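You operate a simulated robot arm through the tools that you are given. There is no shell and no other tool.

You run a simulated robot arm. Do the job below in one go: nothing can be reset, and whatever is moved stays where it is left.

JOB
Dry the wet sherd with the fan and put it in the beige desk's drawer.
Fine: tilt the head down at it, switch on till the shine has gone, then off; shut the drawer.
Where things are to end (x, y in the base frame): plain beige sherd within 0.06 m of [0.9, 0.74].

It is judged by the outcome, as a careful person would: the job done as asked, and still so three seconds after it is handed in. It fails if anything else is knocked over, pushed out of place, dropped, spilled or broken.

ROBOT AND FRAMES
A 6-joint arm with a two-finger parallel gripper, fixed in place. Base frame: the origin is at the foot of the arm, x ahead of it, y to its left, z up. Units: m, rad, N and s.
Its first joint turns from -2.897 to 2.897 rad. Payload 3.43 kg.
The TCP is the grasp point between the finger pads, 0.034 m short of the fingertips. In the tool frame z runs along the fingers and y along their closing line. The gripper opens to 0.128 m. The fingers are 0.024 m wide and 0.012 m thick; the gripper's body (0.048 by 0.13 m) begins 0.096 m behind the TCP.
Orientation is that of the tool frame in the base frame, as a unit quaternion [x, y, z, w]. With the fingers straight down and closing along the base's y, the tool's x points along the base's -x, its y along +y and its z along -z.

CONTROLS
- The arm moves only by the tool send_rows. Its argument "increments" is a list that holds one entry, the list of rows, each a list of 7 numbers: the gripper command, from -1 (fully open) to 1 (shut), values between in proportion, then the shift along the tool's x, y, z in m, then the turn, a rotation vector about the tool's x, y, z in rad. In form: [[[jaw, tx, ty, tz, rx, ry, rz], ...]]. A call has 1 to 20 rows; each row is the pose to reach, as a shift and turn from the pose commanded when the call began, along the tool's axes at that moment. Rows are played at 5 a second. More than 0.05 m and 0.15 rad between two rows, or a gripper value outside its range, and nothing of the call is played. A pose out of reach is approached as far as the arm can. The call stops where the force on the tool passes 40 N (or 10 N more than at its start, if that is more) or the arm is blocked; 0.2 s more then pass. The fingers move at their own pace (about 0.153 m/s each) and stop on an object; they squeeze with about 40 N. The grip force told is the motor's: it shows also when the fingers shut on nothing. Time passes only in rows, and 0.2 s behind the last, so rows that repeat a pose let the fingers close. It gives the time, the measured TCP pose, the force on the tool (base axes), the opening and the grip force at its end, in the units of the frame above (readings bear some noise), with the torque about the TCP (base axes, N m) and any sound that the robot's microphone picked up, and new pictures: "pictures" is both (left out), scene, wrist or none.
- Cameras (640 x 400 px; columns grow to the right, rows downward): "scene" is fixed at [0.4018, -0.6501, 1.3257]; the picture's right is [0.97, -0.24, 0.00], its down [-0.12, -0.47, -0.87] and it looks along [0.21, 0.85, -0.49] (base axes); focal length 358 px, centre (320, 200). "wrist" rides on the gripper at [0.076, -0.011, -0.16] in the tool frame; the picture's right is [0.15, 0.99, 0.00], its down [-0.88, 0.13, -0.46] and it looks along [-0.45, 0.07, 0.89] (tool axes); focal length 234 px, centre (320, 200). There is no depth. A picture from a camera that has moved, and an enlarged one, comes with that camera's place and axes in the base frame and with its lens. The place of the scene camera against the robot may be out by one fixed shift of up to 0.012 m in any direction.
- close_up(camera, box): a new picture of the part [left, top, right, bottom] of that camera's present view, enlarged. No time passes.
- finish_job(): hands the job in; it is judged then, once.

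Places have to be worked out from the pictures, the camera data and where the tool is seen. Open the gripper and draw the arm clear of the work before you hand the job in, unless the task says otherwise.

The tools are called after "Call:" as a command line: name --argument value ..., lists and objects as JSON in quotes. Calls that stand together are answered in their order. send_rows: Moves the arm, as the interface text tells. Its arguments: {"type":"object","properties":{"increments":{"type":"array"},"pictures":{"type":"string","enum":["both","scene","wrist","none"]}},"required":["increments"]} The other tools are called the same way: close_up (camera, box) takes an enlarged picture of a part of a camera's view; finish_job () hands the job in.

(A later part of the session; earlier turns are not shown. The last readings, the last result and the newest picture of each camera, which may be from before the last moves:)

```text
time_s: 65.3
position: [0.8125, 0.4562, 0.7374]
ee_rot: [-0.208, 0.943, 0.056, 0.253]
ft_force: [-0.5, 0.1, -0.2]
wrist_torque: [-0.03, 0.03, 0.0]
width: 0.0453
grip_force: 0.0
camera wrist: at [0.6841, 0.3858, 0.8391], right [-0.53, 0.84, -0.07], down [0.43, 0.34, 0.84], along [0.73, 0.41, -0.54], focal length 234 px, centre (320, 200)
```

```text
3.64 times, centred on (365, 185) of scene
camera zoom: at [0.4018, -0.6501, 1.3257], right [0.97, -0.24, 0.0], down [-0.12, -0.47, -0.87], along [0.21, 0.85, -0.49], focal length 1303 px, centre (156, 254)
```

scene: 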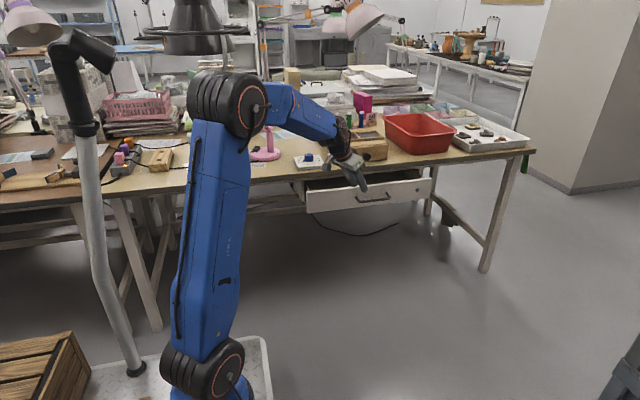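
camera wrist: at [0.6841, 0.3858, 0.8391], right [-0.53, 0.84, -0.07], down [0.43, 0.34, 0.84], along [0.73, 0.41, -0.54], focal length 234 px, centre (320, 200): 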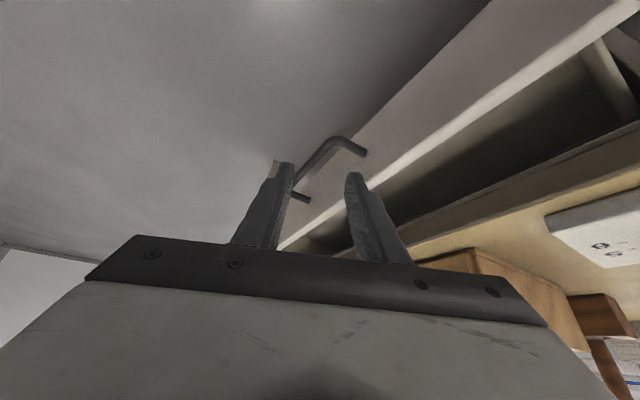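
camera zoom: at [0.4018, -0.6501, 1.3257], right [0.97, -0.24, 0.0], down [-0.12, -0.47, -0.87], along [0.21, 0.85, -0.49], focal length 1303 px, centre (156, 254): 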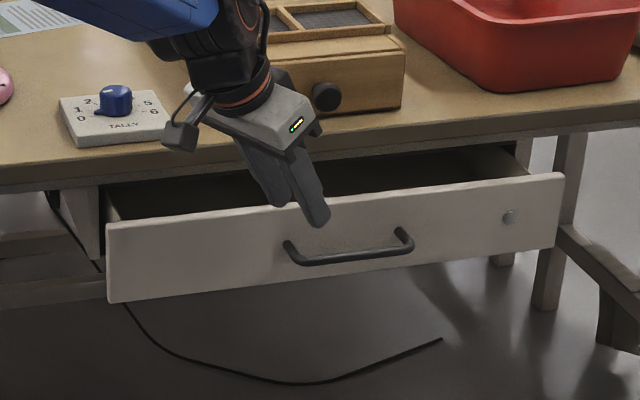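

Projection of the bar matches the view. I descend along the tool axis so the rear finger goes behind the bar.

Call:
send_rows --increments '[[[0.297, 0, 0, 0.025, 0, 0, 0], [0.297, 0, 0, 0.05, 0, 0, 0], [0.297, 0, 0, 0.07, 0, 0, 0], [0.297, 0, 0, 0.085, 0, 0, 0], [0.297, 0, 0, 0.1, 0, 0, 0]]]'

Call:
close_up --camera "wrist" --box '[230, 80, 410, 240]'

Call:
close_up --camera "scene" --box '[280, 130, 450, 240]'

```text
time_s: 66.2
position: [0.8452, 0.474, 0.6763]
ee_rot: [-0.209, 0.941, 0.06, 0.259]
ft_force: [-1.0, 0.4, 7.3]
wrist_torque: [0.33, 0.07, 0.04]
width: 0.046
grip_force: 0.5
stopped in row 4: the force on the tool passed its limit at 65 N (the readings are from after the stop); the commanded pose is now the measured one
camera wrist: at [0.7175, 0.4028, 0.7766], right [-0.53, 0.84, -0.07], down [0.42, 0.34, 0.84], along [0.73, 0.42, -0.54], focal length 234 px, centre (320, 200)
```

scene: 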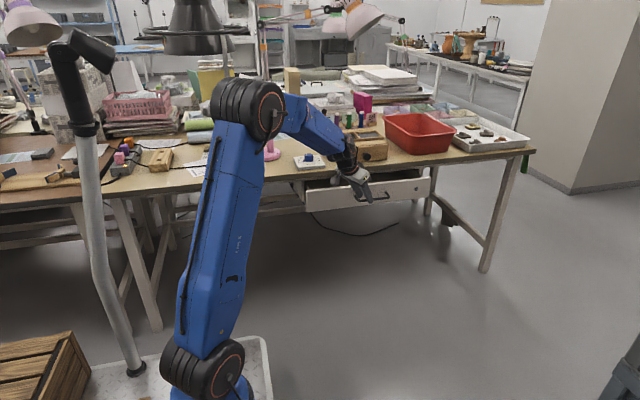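
wrist: 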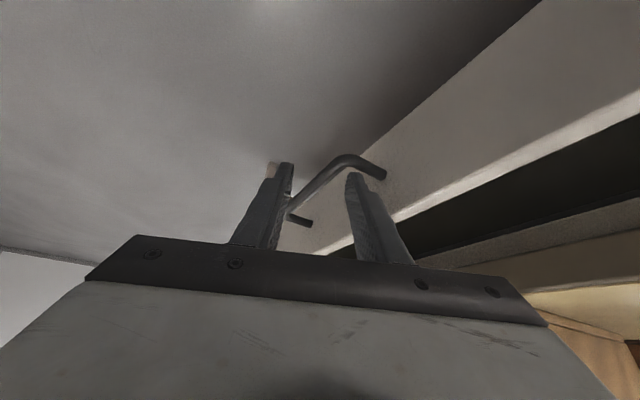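

```text
2.50 times, centred on (320, 160) of wrist
camera zoom: at [0.7175, 0.4028, 0.7766], right [-0.53, 0.84, -0.07], down [0.42, 0.34, 0.84], along [0.73, 0.42, -0.54], focal length 585 px, centre (320, 300)
```

zoom: 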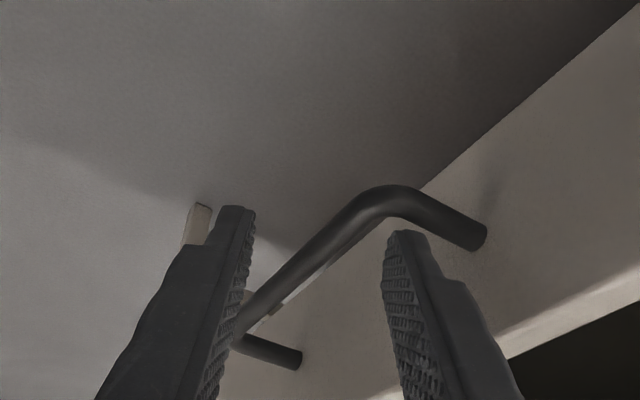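

```text
3.64 times, centred on (365, 185) of scene
camera zoom: at [0.4018, -0.6501, 1.3257], right [0.97, -0.24, 0.0], down [-0.12, -0.47, -0.87], along [0.21, 0.85, -0.49], focal length 1303 px, centre (156, 254)
```

zoom: 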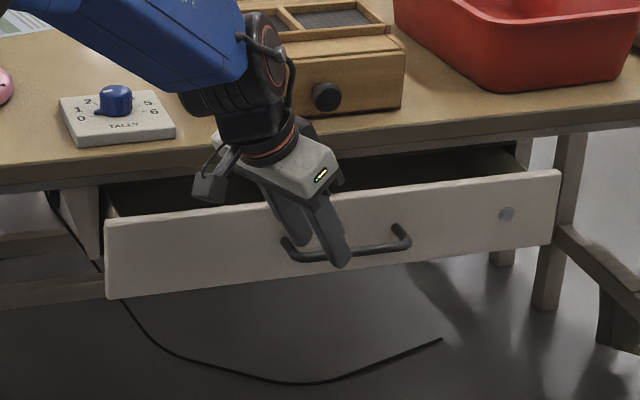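

The rear finger landed on the near post of the handle. I back up, shift 25 mm in +x along the bar, and descend again.

Call:
send_rows --increments '[[[0.297, 0, 0, -0.025, 0, 0, 0], [0.297, 0, 0, -0.05, 0, 0, 0], [0.297, -0.0163, -0.0136, -0.045, 0, 0, 0], [0.297, -0.0163, -0.0136, -0.02, 0, 0, 0], [0.297, -0.0163, -0.0136, 0.003, 0, 0, 0], [0.297, -0.0163, -0.0136, 0.016, 0, 0, 0], [0.297, -0.0163, -0.0136, 0.028, 0, 0, 0], [0.297, -0.0163, -0.0136, 0.0394, 0, 0, 0]]]'

Call:
close_up --camera "wrist" --box '[230, 80, 410, 240]'

Call:
close_up --camera "scene" --box '[280, 130, 450, 240]'

```text
time_s: 68.0
position: [0.8843, 0.4768, 0.6503]
ee_rot: [-0.208, 0.942, 0.059, 0.258]
ft_force: [0.3, 0.3, 0.7]
wrist_torque: [-0.02, 0.01, 0.0]
width: 0.0453
grip_force: 0.1
camera wrist: at [0.7548, 0.4063, 0.7507], right [-0.53, 0.84, -0.07], down [0.42, 0.34, 0.84], along [0.73, 0.42, -0.54], focal length 234 px, centre (320, 200)
```

scene: 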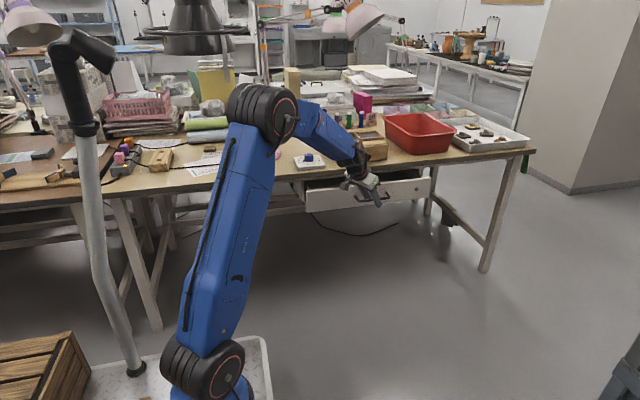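
wrist: 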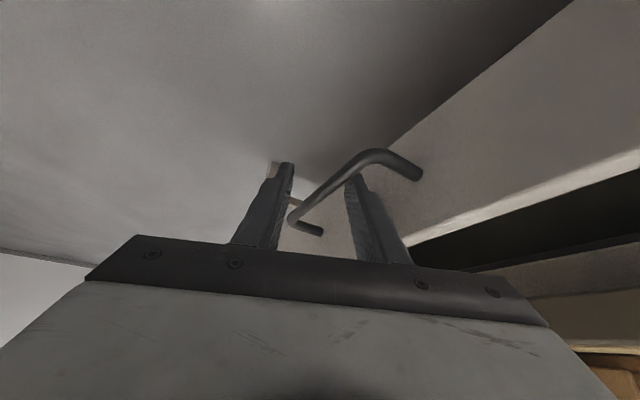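

```text
2.50 times, centred on (320, 160) of wrist
camera zoom: at [0.7548, 0.4063, 0.7507], right [-0.53, 0.84, -0.07], down [0.42, 0.34, 0.84], along [0.73, 0.42, -0.54], focal length 585 px, centre (320, 300)
```

zoom: 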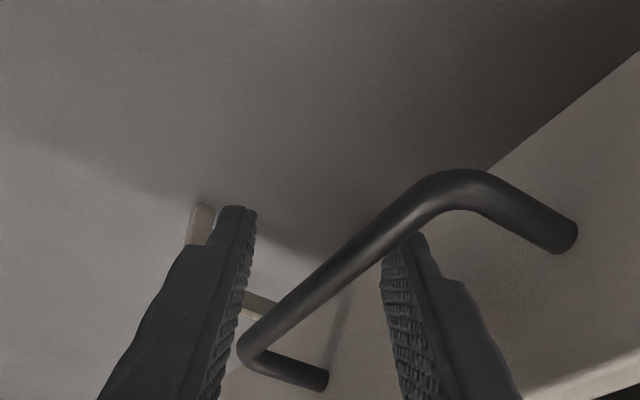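

```text
3.64 times, centred on (365, 185) of scene
camera zoom: at [0.4018, -0.6501, 1.3257], right [0.97, -0.24, 0.0], down [-0.12, -0.47, -0.87], along [0.21, 0.85, -0.49], focal length 1303 px, centre (156, 254)
```

zoom: 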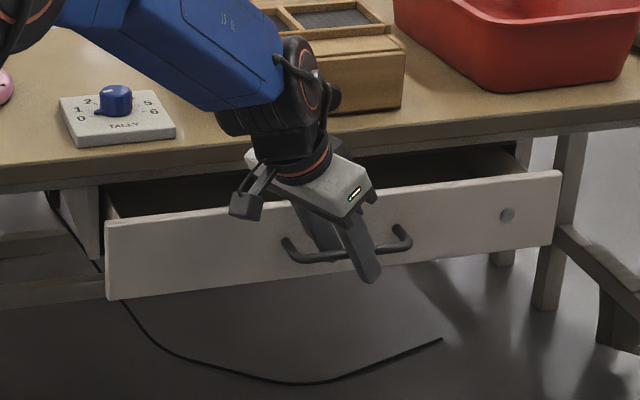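

The bar is cleanly inside the fork with one finger behind it. I pull the drawer further open along −y.

Call:
send_rows --increments '[[[0.297, 0.0036, -0.0091, -0.0022, 0, 0, 0], [0.297, 0.0108, -0.0272, -0.0066, 0, 0, 0], [0.297, 0.0181, -0.0453, -0.0109, 0, 0, 0], [0.297, 0.0253, -0.0635, -0.0153, 0, 0, 0], [0.297, 0.0325, -0.0816, -0.0197, 0, 0, 0], [0.297, 0.0398, -0.0997, -0.024, 0, 0, 0], [0.297, 0.047, -0.1178, -0.0284, 0, 0, 0], [0.297, 0.0542, -0.136, -0.0328, 0, 0, 0], [0.297, 0.0578, -0.145, -0.035, 0, 0, 0]]]'

Call:
close_up --camera "scene" --box '[280, 130, 450, 260]'

```text
time_s: 70.0
position: [0.8806, 0.3153, 0.6489]
ee_rot: [-0.208, 0.942, 0.059, 0.256]
ft_force: [-0.2, 0.3, -0.8]
wrist_torque: [0.0, 0.02, -0.01]
width: 0.0448
grip_force: 0.0
camera wrist: at [0.7525, 0.2445, 0.7499], right [-0.53, 0.84, -0.07], down [0.42, 0.34, 0.84], along [0.73, 0.42, -0.54], focal length 234 px, centre (320, 200)
```

scene: 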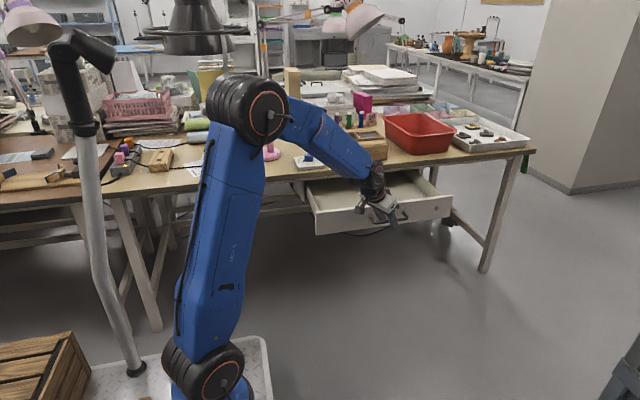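
wrist: 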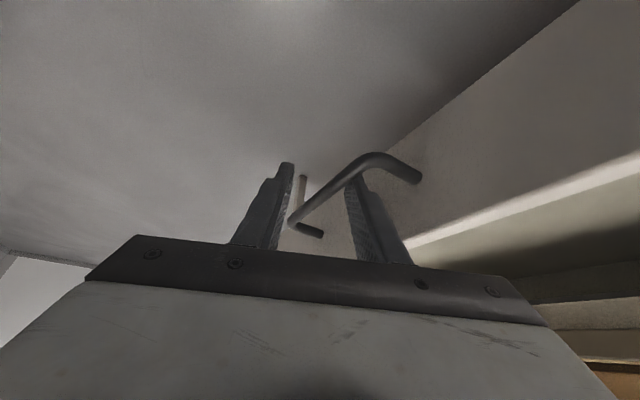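

```text
3.08 times, centred on (365, 195) of scene
camera zoom: at [0.4018, -0.6501, 1.3257], right [0.97, -0.24, 0.0], down [-0.12, -0.47, -0.87], along [0.21, 0.85, -0.49], focal length 1102 px, centre (182, 215)
```

zoom: 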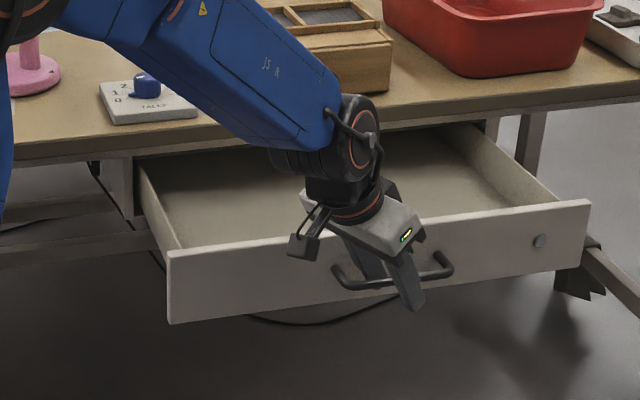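

The drawer is open about 23 cm. I recentre the fork off the bar, withdraw upward, and head back toward the sherd.

Call:
send_rows --increments '[[[0.297, -0.0029, 0.0073, 0.0017, 0, 0, 0], [0.297, -0.0029, 0.0073, -0.02, 0, 0, 0], [0.297, -0.0029, 0.0073, -0.05, 0, 0, 0], [0.297, -0.0029, 0.0073, -0.09, 0, 0, 0], [0.297, -0.0029, 0.0073, -0.135, 0, 0, 0], [0.297, -0.0029, 0.0073, -0.18, 0, 0, 0], [0.297, -0.0029, 0.0073, -0.225, 0, 0, 0], [0.297, -0.0029, 0.0073, -0.27, 0, 0, 0], [0.297, -0.0029, 0.0073, -0.315, 0, 0, 0]]]'

Call:
close_up --camera "scene" --box '[280, 110, 460, 260]'

```text
time_s: 72.0
position: [0.7356, 0.254, 0.923]
ee_rot: [-0.208, 0.942, 0.059, 0.256]
ft_force: [1.2, -0.1, -0.3]
wrist_torque: [0.01, 0.01, -0.02]
width: 0.0448
grip_force: 0.2
camera wrist: at [0.6073, 0.1824, 1.0234], right [-0.53, 0.84, -0.07], down [0.42, 0.34, 0.84], along [0.73, 0.42, -0.54], focal length 234 px, centre (320, 200)
```

scene: 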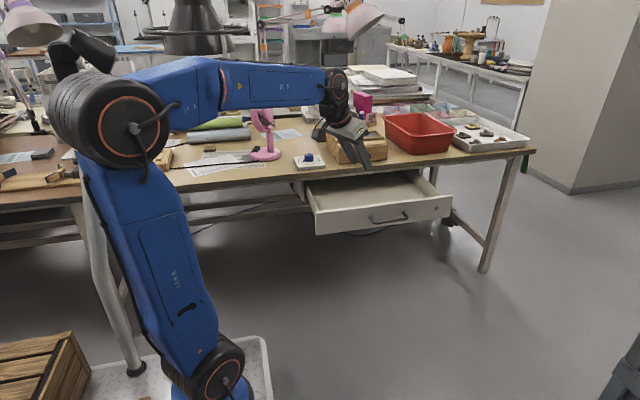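
wrist: 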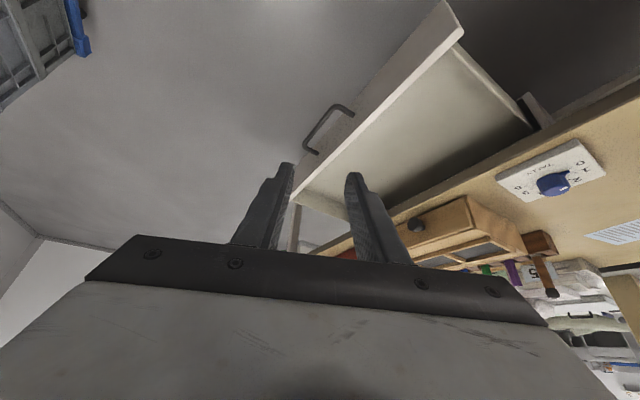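

```text
2.67 times, centred on (370, 185) of scene
camera zoom: at [0.4018, -0.6501, 1.3257], right [0.97, -0.24, 0.0], down [-0.12, -0.47, -0.87], along [0.21, 0.85, -0.49], focal length 955 px, centre (187, 240)
```

zoom: 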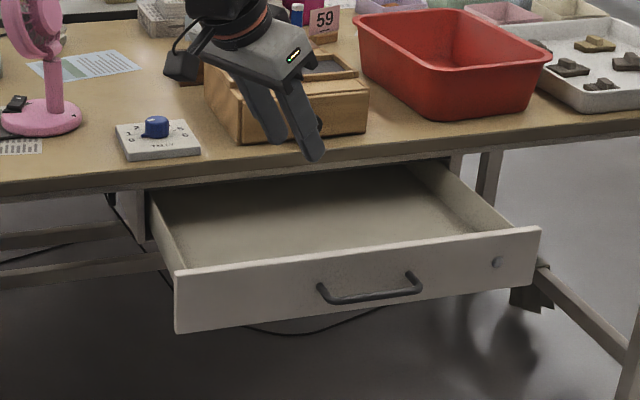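

The drawer is open 23 cm and empty. I swing back over the desk front toward the sherd, keeping the tool high and clear of the fan.

Call:
send_rows --increments '[[[0.1, 0.0081, 0.0387, -0.0186, -0.0271, 0.013, -0.057], [0.0, 0.0162, 0.0775, -0.0371, -0.0543, 0.026, -0.114], [-0.25, 0.0243, 0.1162, -0.0557, -0.0814, 0.0391, -0.171], [-0.25, 0.0324, 0.155, -0.0742, -0.1086, 0.0521, -0.228], [-0.25, 0.0405, 0.1937, -0.0928, -0.1357, 0.0651, -0.285], [-0.25, 0.0486, 0.2325, -0.1114, -0.1628, 0.0781, -0.342], [-0.25, 0.0566, 0.2712, -0.1299, -0.19, 0.0912, -0.3991], [-0.25, 0.0647, 0.31, -0.1485, -0.2171, 0.1042, -0.4561], [-0.25, 0.0728, 0.3487, -0.1671, -0.2442, 0.1172, -0.5131], [-0.25, 0.0809, 0.3875, -0.1856, -0.2714, 0.1302, -0.5701], [-0.25, 0.089, 0.4262, -0.2042, -0.2985, 0.1433, -0.6271], [-0.25, 0.0971, 0.465, -0.2227, -0.3257, 0.1563, -0.6841], [-0.25, 0.1052, 0.5037, -0.2413, -0.3528, 0.1693, -0.7411], [-0.25, 0.1052, 0.5037, -0.2413, -0.3528, 0.1693, -0.7411]]]'

```text
time_s: 75.0
position: [0.331, 0.6233, 1.0783]
ee_rot: [-0.578, 0.796, 0.107, 0.143]
ft_force: [1.4, 0.0, 0.5]
wrist_torque: [0.0, -0.01, -0.03]
width: 0.0801
grip_force: 0.0
camera wrist: at [0.3015, 0.4999, 1.2025], right [-0.98, 0.17, -0.05], down [0.08, 0.67, 0.74], along [0.16, 0.72, -0.68], focal length 234 px, centre (320, 200)
```

scene: 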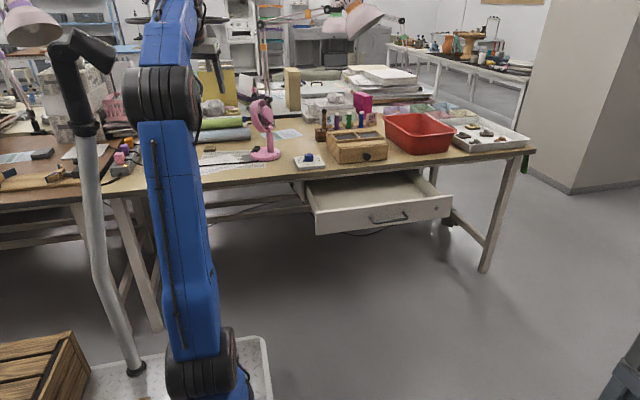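
wrist: 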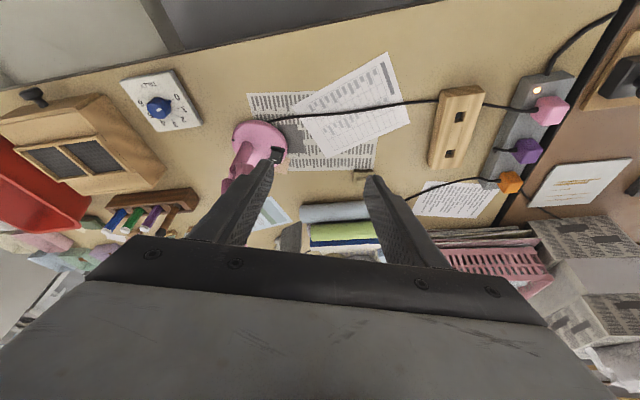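

The sherd is visible ahead. I move to hover about 10 cm above it for a close look at its shape.

Call:
send_rows --increments '[[[-0.25, -0.0172, 0.017, 0.0361, 0, 0, 0], [-0.25, -0.0344, 0.0341, 0.0723, 0, 0, 0], [-0.25, -0.0516, 0.0511, 0.1084, 0, 0, 0], [-0.25, -0.0689, 0.0681, 0.1446, 0, 0, 0], [-0.25, -0.0861, 0.0851, 0.1807, 0, 0, 0], [-0.25, -0.1033, 0.1022, 0.2169, 0, 0, 0], [-0.25, -0.1205, 0.1192, 0.253, 0, 0, 0], [-0.25, -0.1205, 0.1192, 0.253, 0, 0, 0]]]'

Call:
close_up --camera "wrist" --box '[230, 80, 410, 220]'

Call:
close_up --camera "scene" --box '[180, 110, 270, 170]'

```text
time_s: 76.8
position: [0.2768, 0.8494, 0.8823]
ee_rot: [-0.578, 0.796, 0.106, 0.143]
ft_force: [0.3, -0.5, 0.1]
wrist_torque: [-0.01, -0.05, -0.03]
width: 0.0799
grip_force: 0.0
camera wrist: at [0.2479, 0.7253, 1.007], right [-0.98, 0.18, -0.05], down [0.08, 0.67, 0.74], along [0.16, 0.72, -0.68], focal length 234 px, centre (320, 200)
```

scene: 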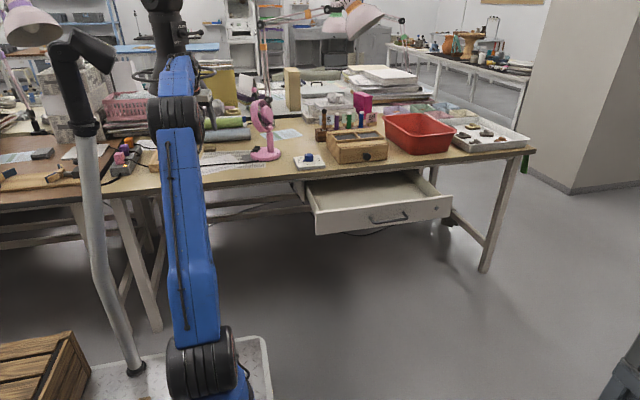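
wrist: 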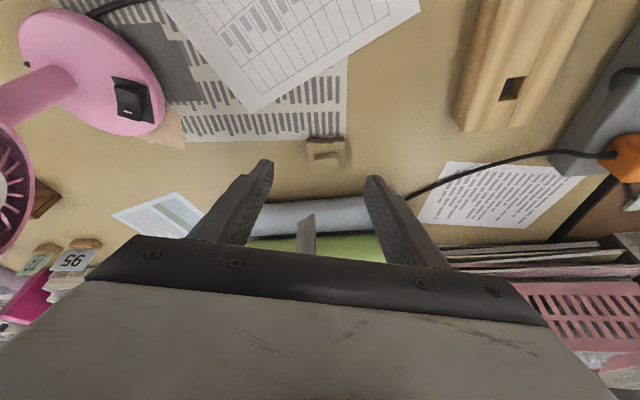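

```text
2.86 times, centred on (320, 150) of wrist
camera zoom: at [0.2479, 0.7253, 1.007], right [-0.98, 0.18, -0.05], down [0.08, 0.67, 0.74], along [0.16, 0.72, -0.68], focal length 669 px, centre (320, 343)
```

zoom: 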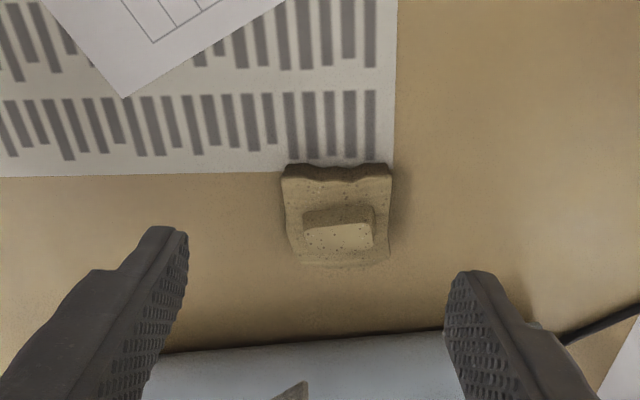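

```text
6.67 times, centred on (225, 140) of scene
camera zoom: at [0.4018, -0.6501, 1.3257], right [0.97, -0.24, 0.0], down [-0.12, -0.47, -0.87], along [0.21, 0.85, -0.49], focal length 2388 px, centre (953, 600)
```

zoom: 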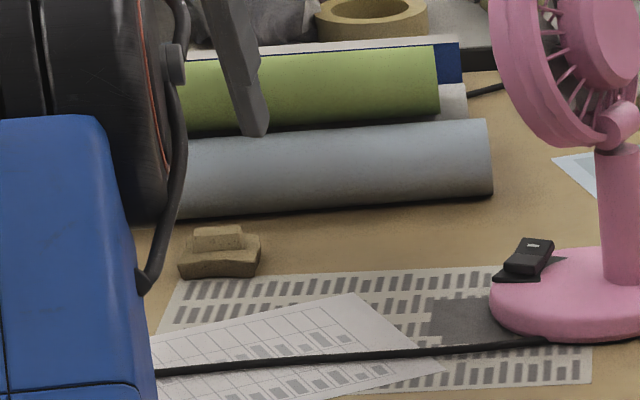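

The sherd is dry and matte, centred near (0.283, 0.902), with a raised block about 30 × 15 mm on top, well suited to gripping along its length. I move closer, reduce the tilt to 15°, and recheck alignment.

Call:
send_rows --increments '[[[-0.25, -0.006, 0.0035, 0.0133, 0, 0.035, 0], [-0.25, -0.012, 0.007, 0.0265, 0, 0.07, 0], [-0.25, -0.0179, 0.0104, 0.0398, 0, 0.1, 0], [-0.25, -0.0179, 0.0104, 0.0398, 0, 0.1, 0]]]'

Call:
close_up --camera "wrist" --box '[230, 100, 410, 240]'

Call:
close_up --camera "scene" --box '[180, 110, 270, 170]'

```text
time_s: 77.8
position: [0.2762, 0.8818, 0.8527]
ee_rot: [-0.583, 0.803, 0.076, 0.102]
ft_force: [0.4, -0.2, -0.7]
wrist_torque: [-0.01, 0.01, 0.01]
width: 0.0801
grip_force: 0.1
camera wrist: at [0.2518, 0.7711, 0.9896], right [-0.98, 0.17, -0.03], down [0.11, 0.74, 0.67], along [0.14, 0.65, -0.75], focal length 234 px, centre (320, 200)
```

scene: 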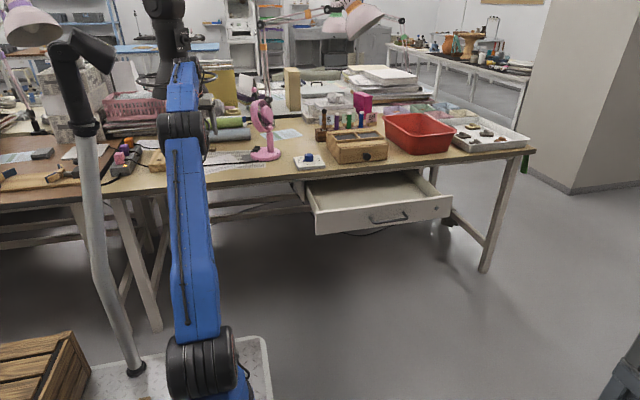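
wrist: 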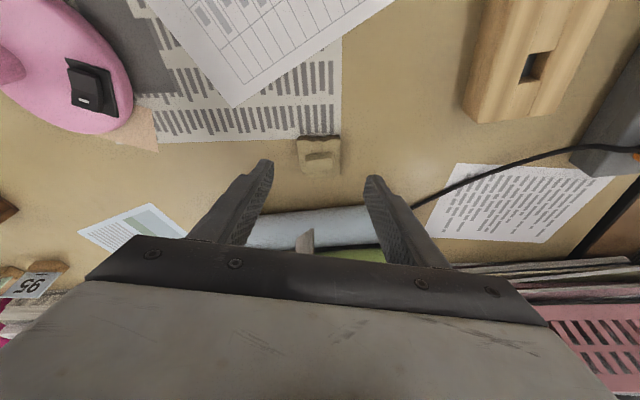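

```text
2.86 times, centred on (320, 170) of wrist
camera zoom: at [0.2518, 0.7711, 0.9896], right [-0.98, 0.17, -0.03], down [0.11, 0.74, 0.67], along [0.14, 0.65, -0.75], focal length 669 px, centre (320, 286)
```

zoom: 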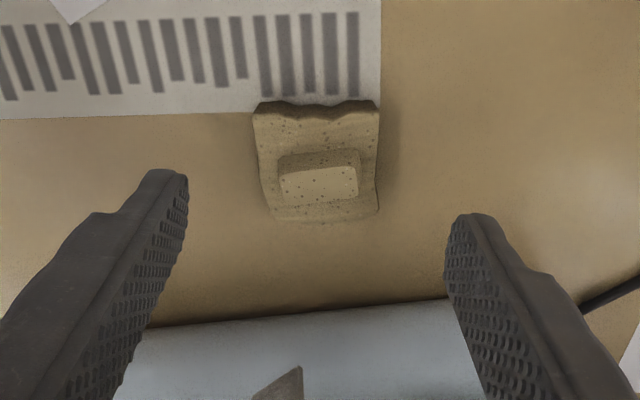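

```text
6.67 times, centred on (225, 140) of scene
camera zoom: at [0.4018, -0.6501, 1.3257], right [0.97, -0.24, 0.0], down [-0.12, -0.47, -0.87], along [0.21, 0.85, -0.49], focal length 2388 px, centre (953, 600)
```

zoom: 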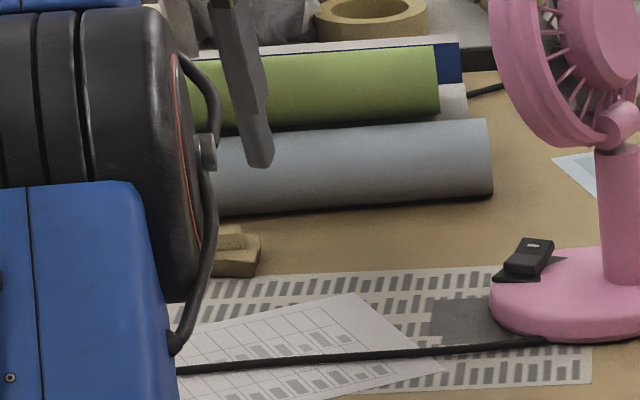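

Alignment is good: the block is centred at about (0.2815, 0.903). I rotate about 11° to match its long axis and descend straight along the tool axis.

Call:
send_rows --increments '[[[-0.25, -0.0003, -0.0001, 0.012, -0.017, 0.0002, -0.065], [-0.25, -0.0007, -0.0002, 0.024, -0.034, 0.0004, -0.13], [-0.25, -0.001, -0.0003, 0.034, -0.0505, 0.0006, -0.1939], [-0.25, -0.0012, -0.0004, 0.042, -0.0505, 0.0006, -0.1939], [-0.25, -0.0013, -0.0004, 0.0496, -0.0505, 0.0006, -0.1939], [-0.25, -0.0013, -0.0004, 0.0496, -0.0505, 0.0006, -0.1939]]]'

Call:
close_up --camera "wrist" --box '[230, 100, 410, 240]'

Call:
close_up --camera "scene" --box '[180, 110, 270, 170]'

```text
time_s: 79.2
position: [0.2844, 0.8961, 0.8056]
ee_rot: [-0.66, 0.74, 0.087, 0.095]
ft_force: [-0.5, 1.2, 0.0]
wrist_torque: [-0.01, 0.01, -0.04]
width: 0.0798
grip_force: 0.1
camera wrist: at [0.2817, 0.7826, 0.9432], right [-1.0, -0.03, -0.03], down [-0.04, 0.74, 0.67], along [0.01, 0.67, -0.75], focal length 234 px, centre (320, 200)
```

scene: 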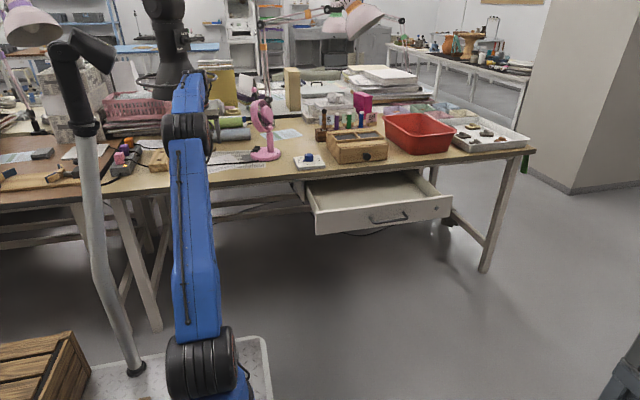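
wrist: 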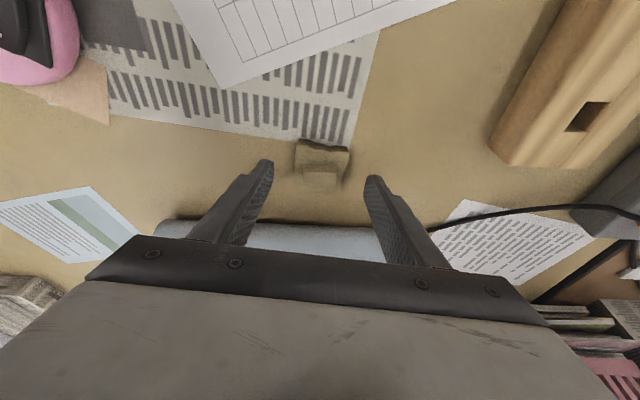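

```text
2.86 times, centred on (320, 170) of wrist
camera zoom: at [0.2817, 0.7826, 0.9432], right [-1.0, -0.03, -0.03], down [-0.04, 0.74, 0.67], along [0.01, 0.67, -0.75], focal length 669 px, centre (320, 286)
```

zoom: 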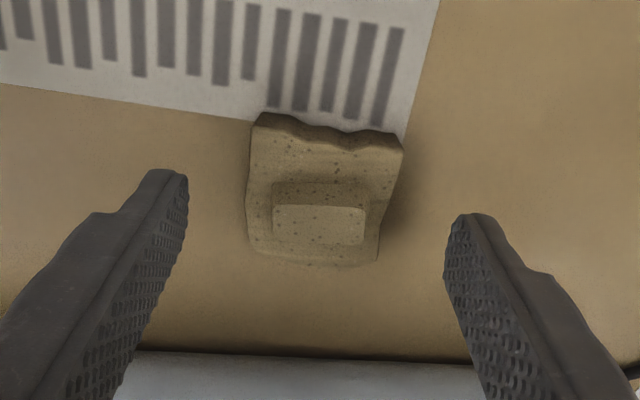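

```text
6.67 times, centred on (225, 140) of scene
camera zoom: at [0.4018, -0.6501, 1.3257], right [0.97, -0.24, 0.0], down [-0.12, -0.47, -0.87], along [0.21, 0.85, -0.49], focal length 2388 px, centre (953, 600)
```

zoom: 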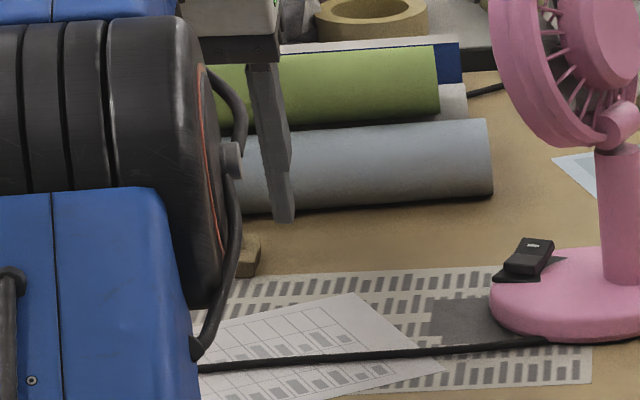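

The block sits right between the fingertips and its edges are aligned with the jaws. I close on it.

Call:
send_rows --increments '[[[0.0, 0, 0, 0, 0, 0, 0], [0.3, 0, 0, 0, 0, 0, 0], [0.5, 0, 0, 0, 0, 0, 0], [0.7, 0, 0, 0, 0, 0, 0], [1, 0, 0, 0, 0, 0, 0], [1, 0, 0, 0, 0, 0, 0]]]'

Call:
close_up --camera "wrist" --box '[230, 100, 410, 240]'

```text
time_s: 80.6
position: [0.2837, 0.8953, 0.8053]
ee_rot: [-0.66, 0.74, 0.087, 0.095]
ft_force: [0.2, 0.6, -0.4]
wrist_torque: [0.01, -0.04, -0.01]
width: 0.0003
grip_force: 32.9
camera wrist: at [0.2816, 0.7826, 0.9432], right [-1.0, -0.03, -0.03], down [-0.04, 0.74, 0.67], along [0.01, 0.67, -0.75], focal length 234 px, centre (320, 200)
```

scene: 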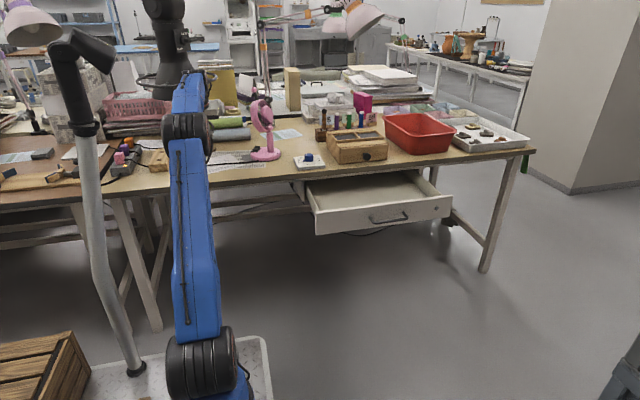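
wrist: 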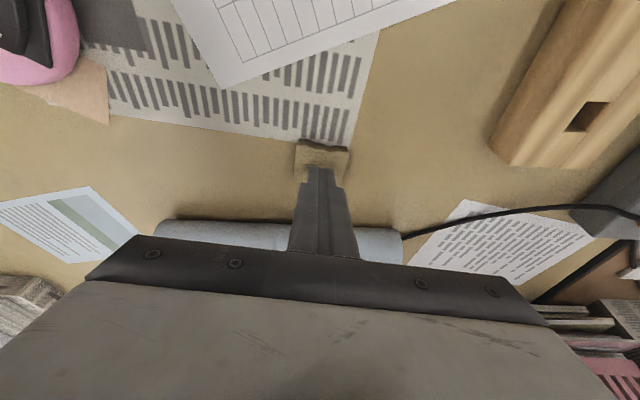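

```text
2.86 times, centred on (320, 170) of wrist
camera zoom: at [0.2816, 0.7826, 0.9432], right [-1.0, -0.03, -0.03], down [-0.04, 0.74, 0.67], along [0.01, 0.67, -0.75], focal length 669 px, centre (320, 286)
```

zoom: 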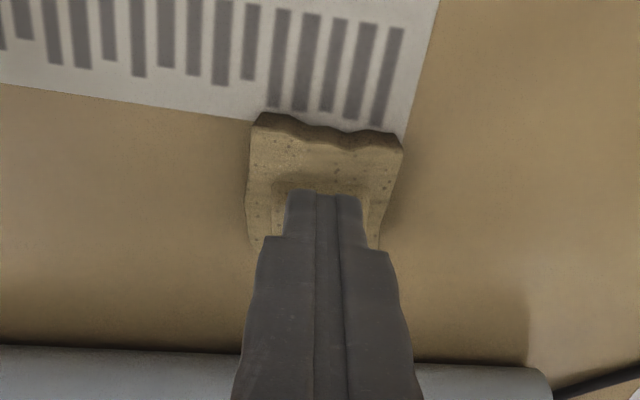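

The jaws closed on nothing; the tips were just above the block, so it sits a little lower than I estimated. I reopen and lower in small steps, feeling for contact.

Call:
send_rows --increments '[[[0, 0, 0, 0, 0, 0, 0], [-0.25, 0, 0, 0, 0, 0, 0], [-0.25, 0, 0, 0, 0, 0, 0], [-0.25, -0.0022, 0, 0.0042, 0, 0, 0], [-0.25, -0.0017, 0, 0.0061, 0, 0, 0], [-0.25, -0.0017, 0, 0.0061, 0, 0, 0]]]'

Call:
close_up --camera "wrist" --box '[230, 100, 410, 240]'

```text
time_s: 82.0
position: [0.283, 0.8997, 0.8004]
ee_rot: [-0.66, 0.74, 0.087, 0.095]
ft_force: [-0.8, 0.8, 0.9]
wrist_torque: [-0.02, 0.0, 0.01]
width: 0.0799
grip_force: 0.2
camera wrist: at [0.2823, 0.7852, 0.9371], right [-1.0, -0.03, -0.03], down [-0.04, 0.74, 0.67], along [0.01, 0.67, -0.75], focal length 234 px, centre (320, 200)
```

scene: 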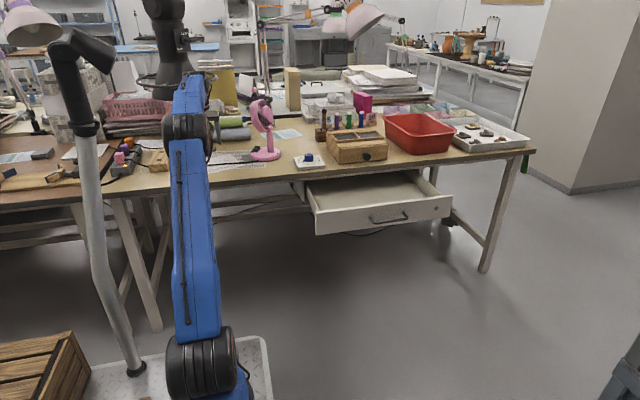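
wrist: 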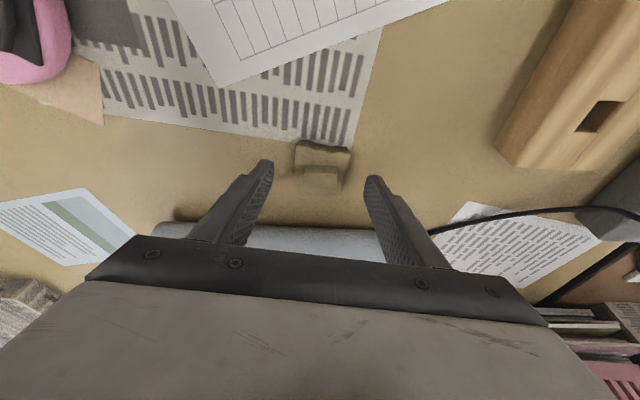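

```text
2.86 times, centred on (320, 170) of wrist
camera zoom: at [0.2823, 0.7852, 0.9371], right [-1.0, -0.03, -0.03], down [-0.04, 0.74, 0.67], along [0.01, 0.67, -0.75], focal length 669 px, centre (320, 286)
```

zoom: 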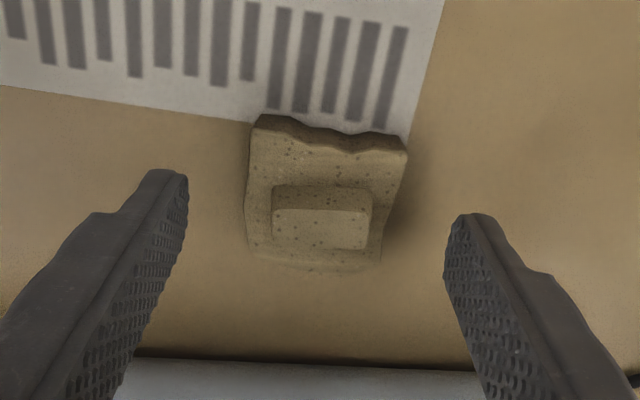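

No contact yet. I lower another 6 mm in 2 mm steps.

Call:
send_rows --increments '[[[-0.25, 0.0005, 0, 0.0019, 0, 0, 0], [-0.25, 0.001, 0, 0.0039, 0, 0, 0], [-0.25, 0.0015, 0, 0.0058, 0, 0, 0], [-0.25, 0.0015, 0, 0.0058, 0, 0, 0]]]'

Call:
close_up --camera "wrist" --box '[230, 100, 410, 240]'

Call:
close_up --camera "scene" --box '[190, 120, 270, 170]'

```text
time_s: 83.0
position: [0.2839, 0.8995, 0.7952]
ee_rot: [-0.659, 0.741, 0.087, 0.095]
ft_force: [-0.2, 0.5, -0.3]
wrist_torque: [0.0, 0.0, 0.03]
width: 0.0801
grip_force: 0.0
camera wrist: at [0.2818, 0.7854, 0.931], right [-1.0, -0.03, -0.03], down [-0.04, 0.75, 0.67], along [0.01, 0.67, -0.75], focal length 234 px, centre (320, 200)
```

scene: 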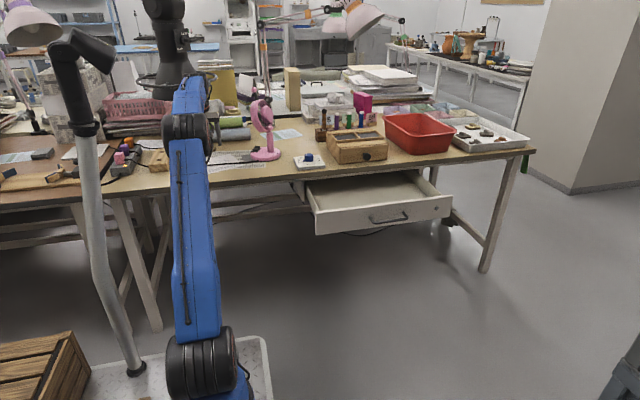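
wrist: 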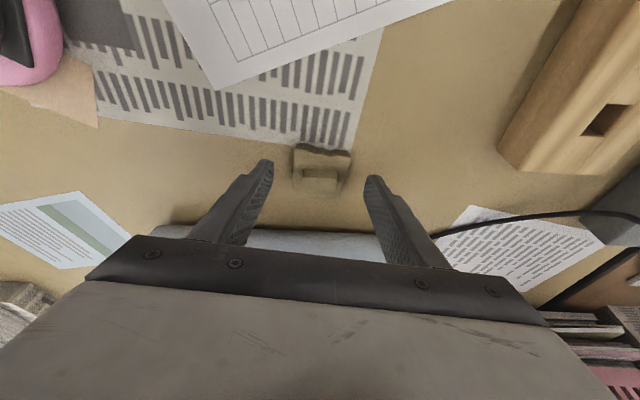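

```text
2.86 times, centred on (320, 170) of wrist
camera zoom: at [0.2818, 0.7854, 0.931], right [-1.0, -0.03, -0.03], down [-0.04, 0.75, 0.67], along [0.01, 0.67, -0.75], focal length 669 px, centre (320, 286)
```

zoom: 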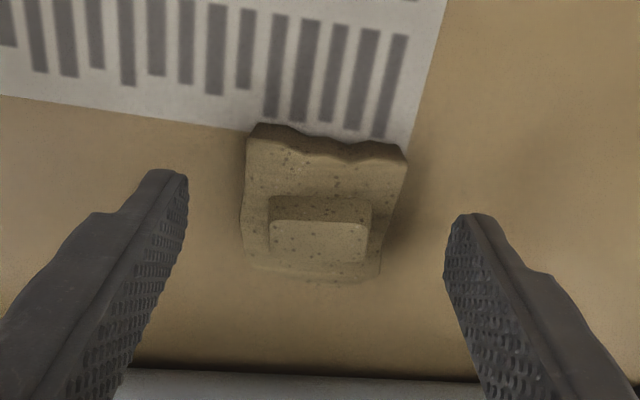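

```text
8.00 times, centred on (230, 145) of scene
camera zoom: at [0.4018, -0.6501, 1.3257], right [0.97, -0.24, 0.0], down [-0.12, -0.47, -0.87], along [0.21, 0.85, -0.49], focal length 2866 px, centre (1040, 640)
```

zoom: 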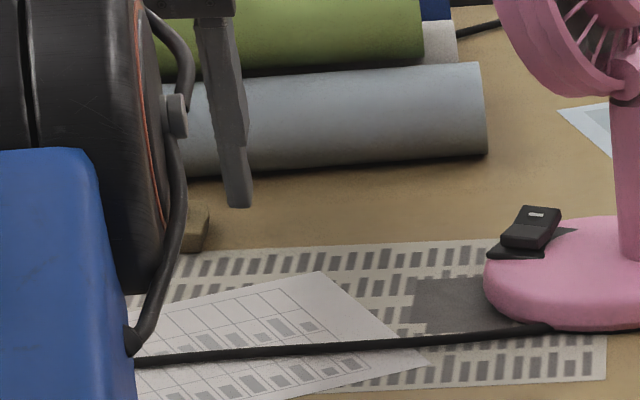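

The tips are now a few millimetres above the sherd's base, beside the block. I lower 2 mm more and close.

Call:
send_rows --increments '[[[-0.25, 0.0005, 0, 0.0019, 0, 0, 0], [0.2, 0.0005, 0, 0.0019, 0, 0, 0], [0.4, 0.0005, 0, 0.0019, 0, 0, 0], [0.6, 0.0005, 0, 0.0019, 0, 0, 0], [1, 0.0005, 0, 0.0019, 0, 0, 0], [1, 0.0005, 0, 0.0019, 0, 0, 0]]]'

Call:
close_up --camera "wrist" --box '[230, 100, 410, 240]'

```text
time_s: 84.4
position: [0.2825, 0.8985, 0.7922]
ee_rot: [-0.659, 0.741, 0.087, 0.095]
ft_force: [-0.6, -0.1, 1.7]
wrist_torque: [-0.01, 0.0, -0.03]
width: 0.0307
grip_force: 39.9
camera wrist: at [0.2816, 0.785, 0.9292], right [-1.0, -0.03, -0.03], down [-0.04, 0.74, 0.67], along [0.01, 0.67, -0.75], focal length 234 px, centre (320, 200)
```

scene: 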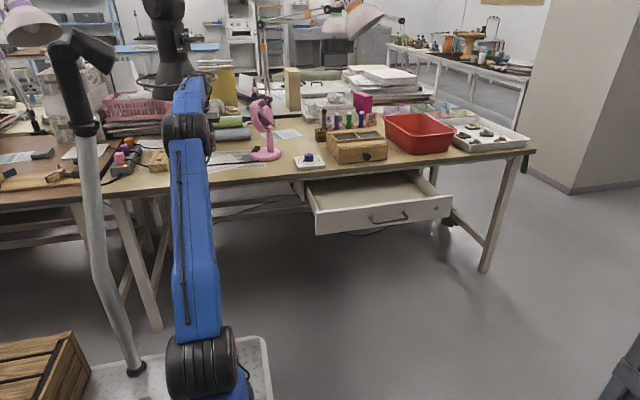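
wrist: 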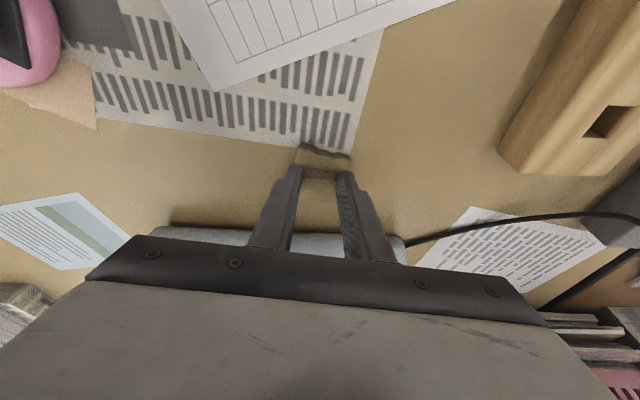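

```text
2.86 times, centred on (320, 170) of wrist
camera zoom: at [0.2816, 0.785, 0.9292], right [-1.0, -0.03, -0.03], down [-0.04, 0.74, 0.67], along [0.01, 0.67, -0.75], focal length 669 px, centre (320, 286)
```

zoom: 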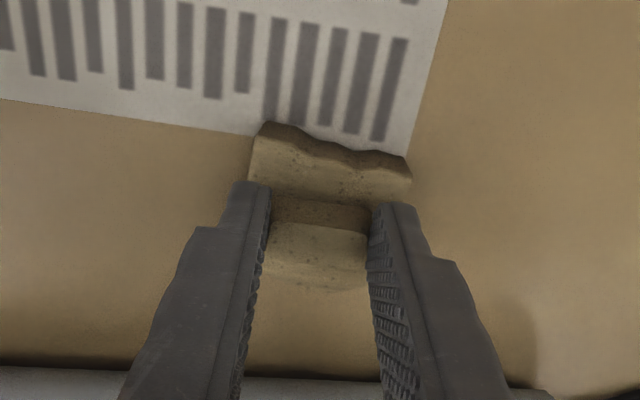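

Gripped (width 31 mm, 40 N). I lift straight up slowly and check it holds.

Call:
send_rows --increments '[[[1, -0.0038, 0, -0.0145, 0, 0, 0], [1, -0.0077, 0, -0.029, 0, 0, 0], [1, -0.0128, 0, -0.0483, 0, 0, 0], [1, -0.0179, 0, -0.0676, 0, 0, 0], [1, -0.0255, 0, -0.0966, 0, 0, 0]]]'

Call:
close_up --camera "wrist" --box '[230, 100, 410, 240]'

Call:
close_up --camera "scene" --box '[180, 90, 300, 170]'

```text
time_s: 85.6
position: [0.2837, 0.898, 0.8936]
ee_rot: [-0.66, 0.74, 0.086, 0.094]
ft_force: [-0.1, -0.4, -0.4]
wrist_torque: [-0.01, -0.01, -0.01]
width: 0.0
grip_force: 32.9
camera wrist: at [0.2818, 0.7845, 1.0293], right [-1.0, -0.03, -0.03], down [-0.04, 0.75, 0.67], along [0.01, 0.67, -0.75], focal length 234 px, centre (320, 200)
```

scene: 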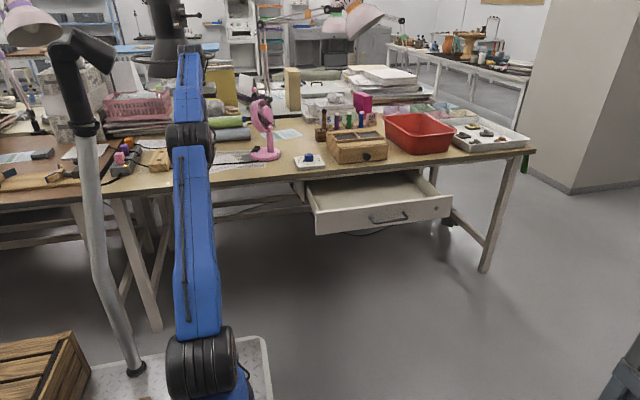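
wrist: 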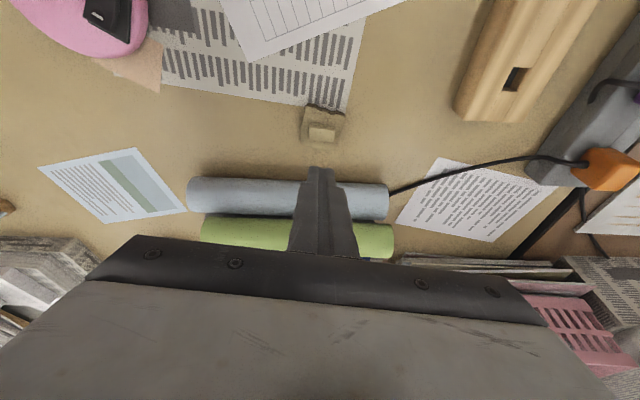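

```text
2.86 times, centred on (320, 170) of wrist
camera zoom: at [0.2818, 0.7845, 1.0293], right [-1.0, -0.03, -0.03], down [-0.04, 0.75, 0.67], along [0.01, 0.67, -0.75], focal length 669 px, centre (320, 286)
```

zoom: 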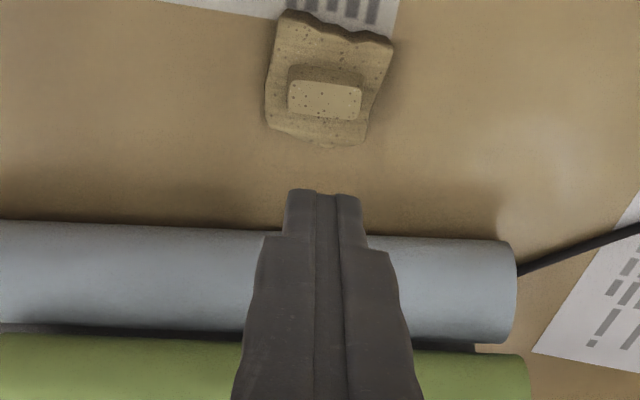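

```text
5.00 times, centred on (240, 130) of scene
camera zoom: at [0.4018, -0.6501, 1.3257], right [0.97, -0.24, 0.0], down [-0.12, -0.47, -0.87], along [0.21, 0.85, -0.49], focal length 1791 px, centre (720, 550)
```

zoom: 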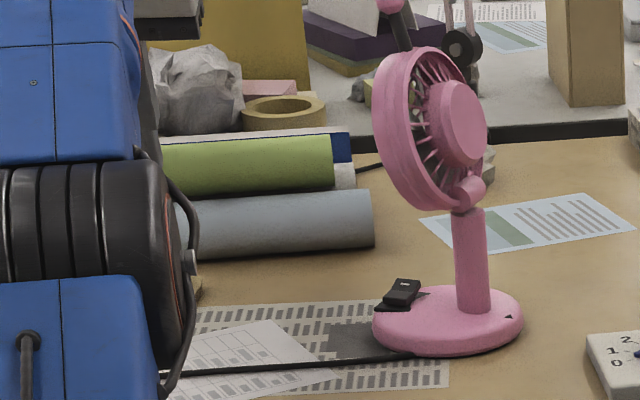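

The block slipped out during the lift; the sherd stayed on the desk. I'll grip deeper with less tilt (8°), so I reopen and line up again.

Call:
send_rows --increments '[[[0, 0, 0, 0, 0, 0, 0], [-0.25, 0, 0, 0, 0, 0, 0], [-0.25, 0.004, 0.0003, 0.0209, 0, 0.039, 0], [-0.25, 0.008, 0.0007, 0.0417, 0, 0.078, 0], [-0.25, 0.012, 0.001, 0.0626, 0, 0.117, 0], [-0.25, 0.012, 0.001, 0.0626, 0, 0.117, 0]]]'

Call:
close_up --camera "wrist" --box '[230, 100, 410, 240]'

```text
time_s: 87.0
position: [0.2831, 0.9013, 0.8289]
ee_rot: [-0.664, 0.744, 0.048, 0.052]
ft_force: [0.8, -0.7, 0.1]
wrist_torque: [-0.02, 0.01, 0.0]
width: 0.0801
grip_force: 0.0
camera wrist: at [0.2834, 0.8057, 0.9775], right [-1.0, -0.03, -0.02], down [-0.04, 0.82, 0.57], along [0.0, 0.57, -0.82], focal length 234 px, centre (320, 200)
```

scene: 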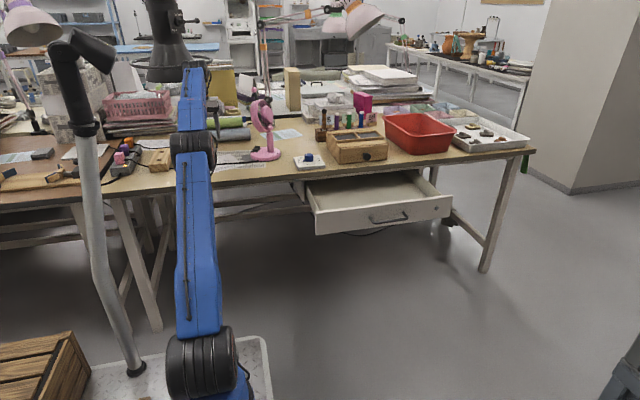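
wrist: 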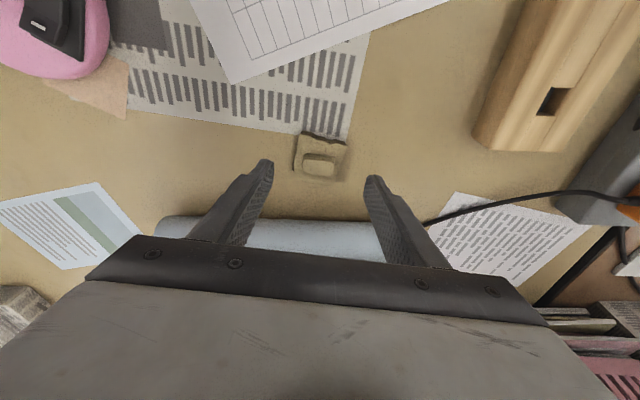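

```text
2.86 times, centred on (320, 170) of wrist
camera zoom: at [0.2834, 0.8057, 0.9775], right [-1.0, -0.03, -0.02], down [-0.04, 0.82, 0.57], along [0.0, 0.57, -0.82], focal length 669 px, centre (320, 286)
```

zoom: 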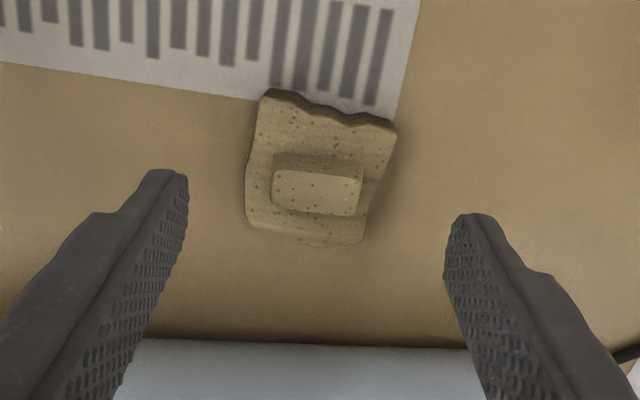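

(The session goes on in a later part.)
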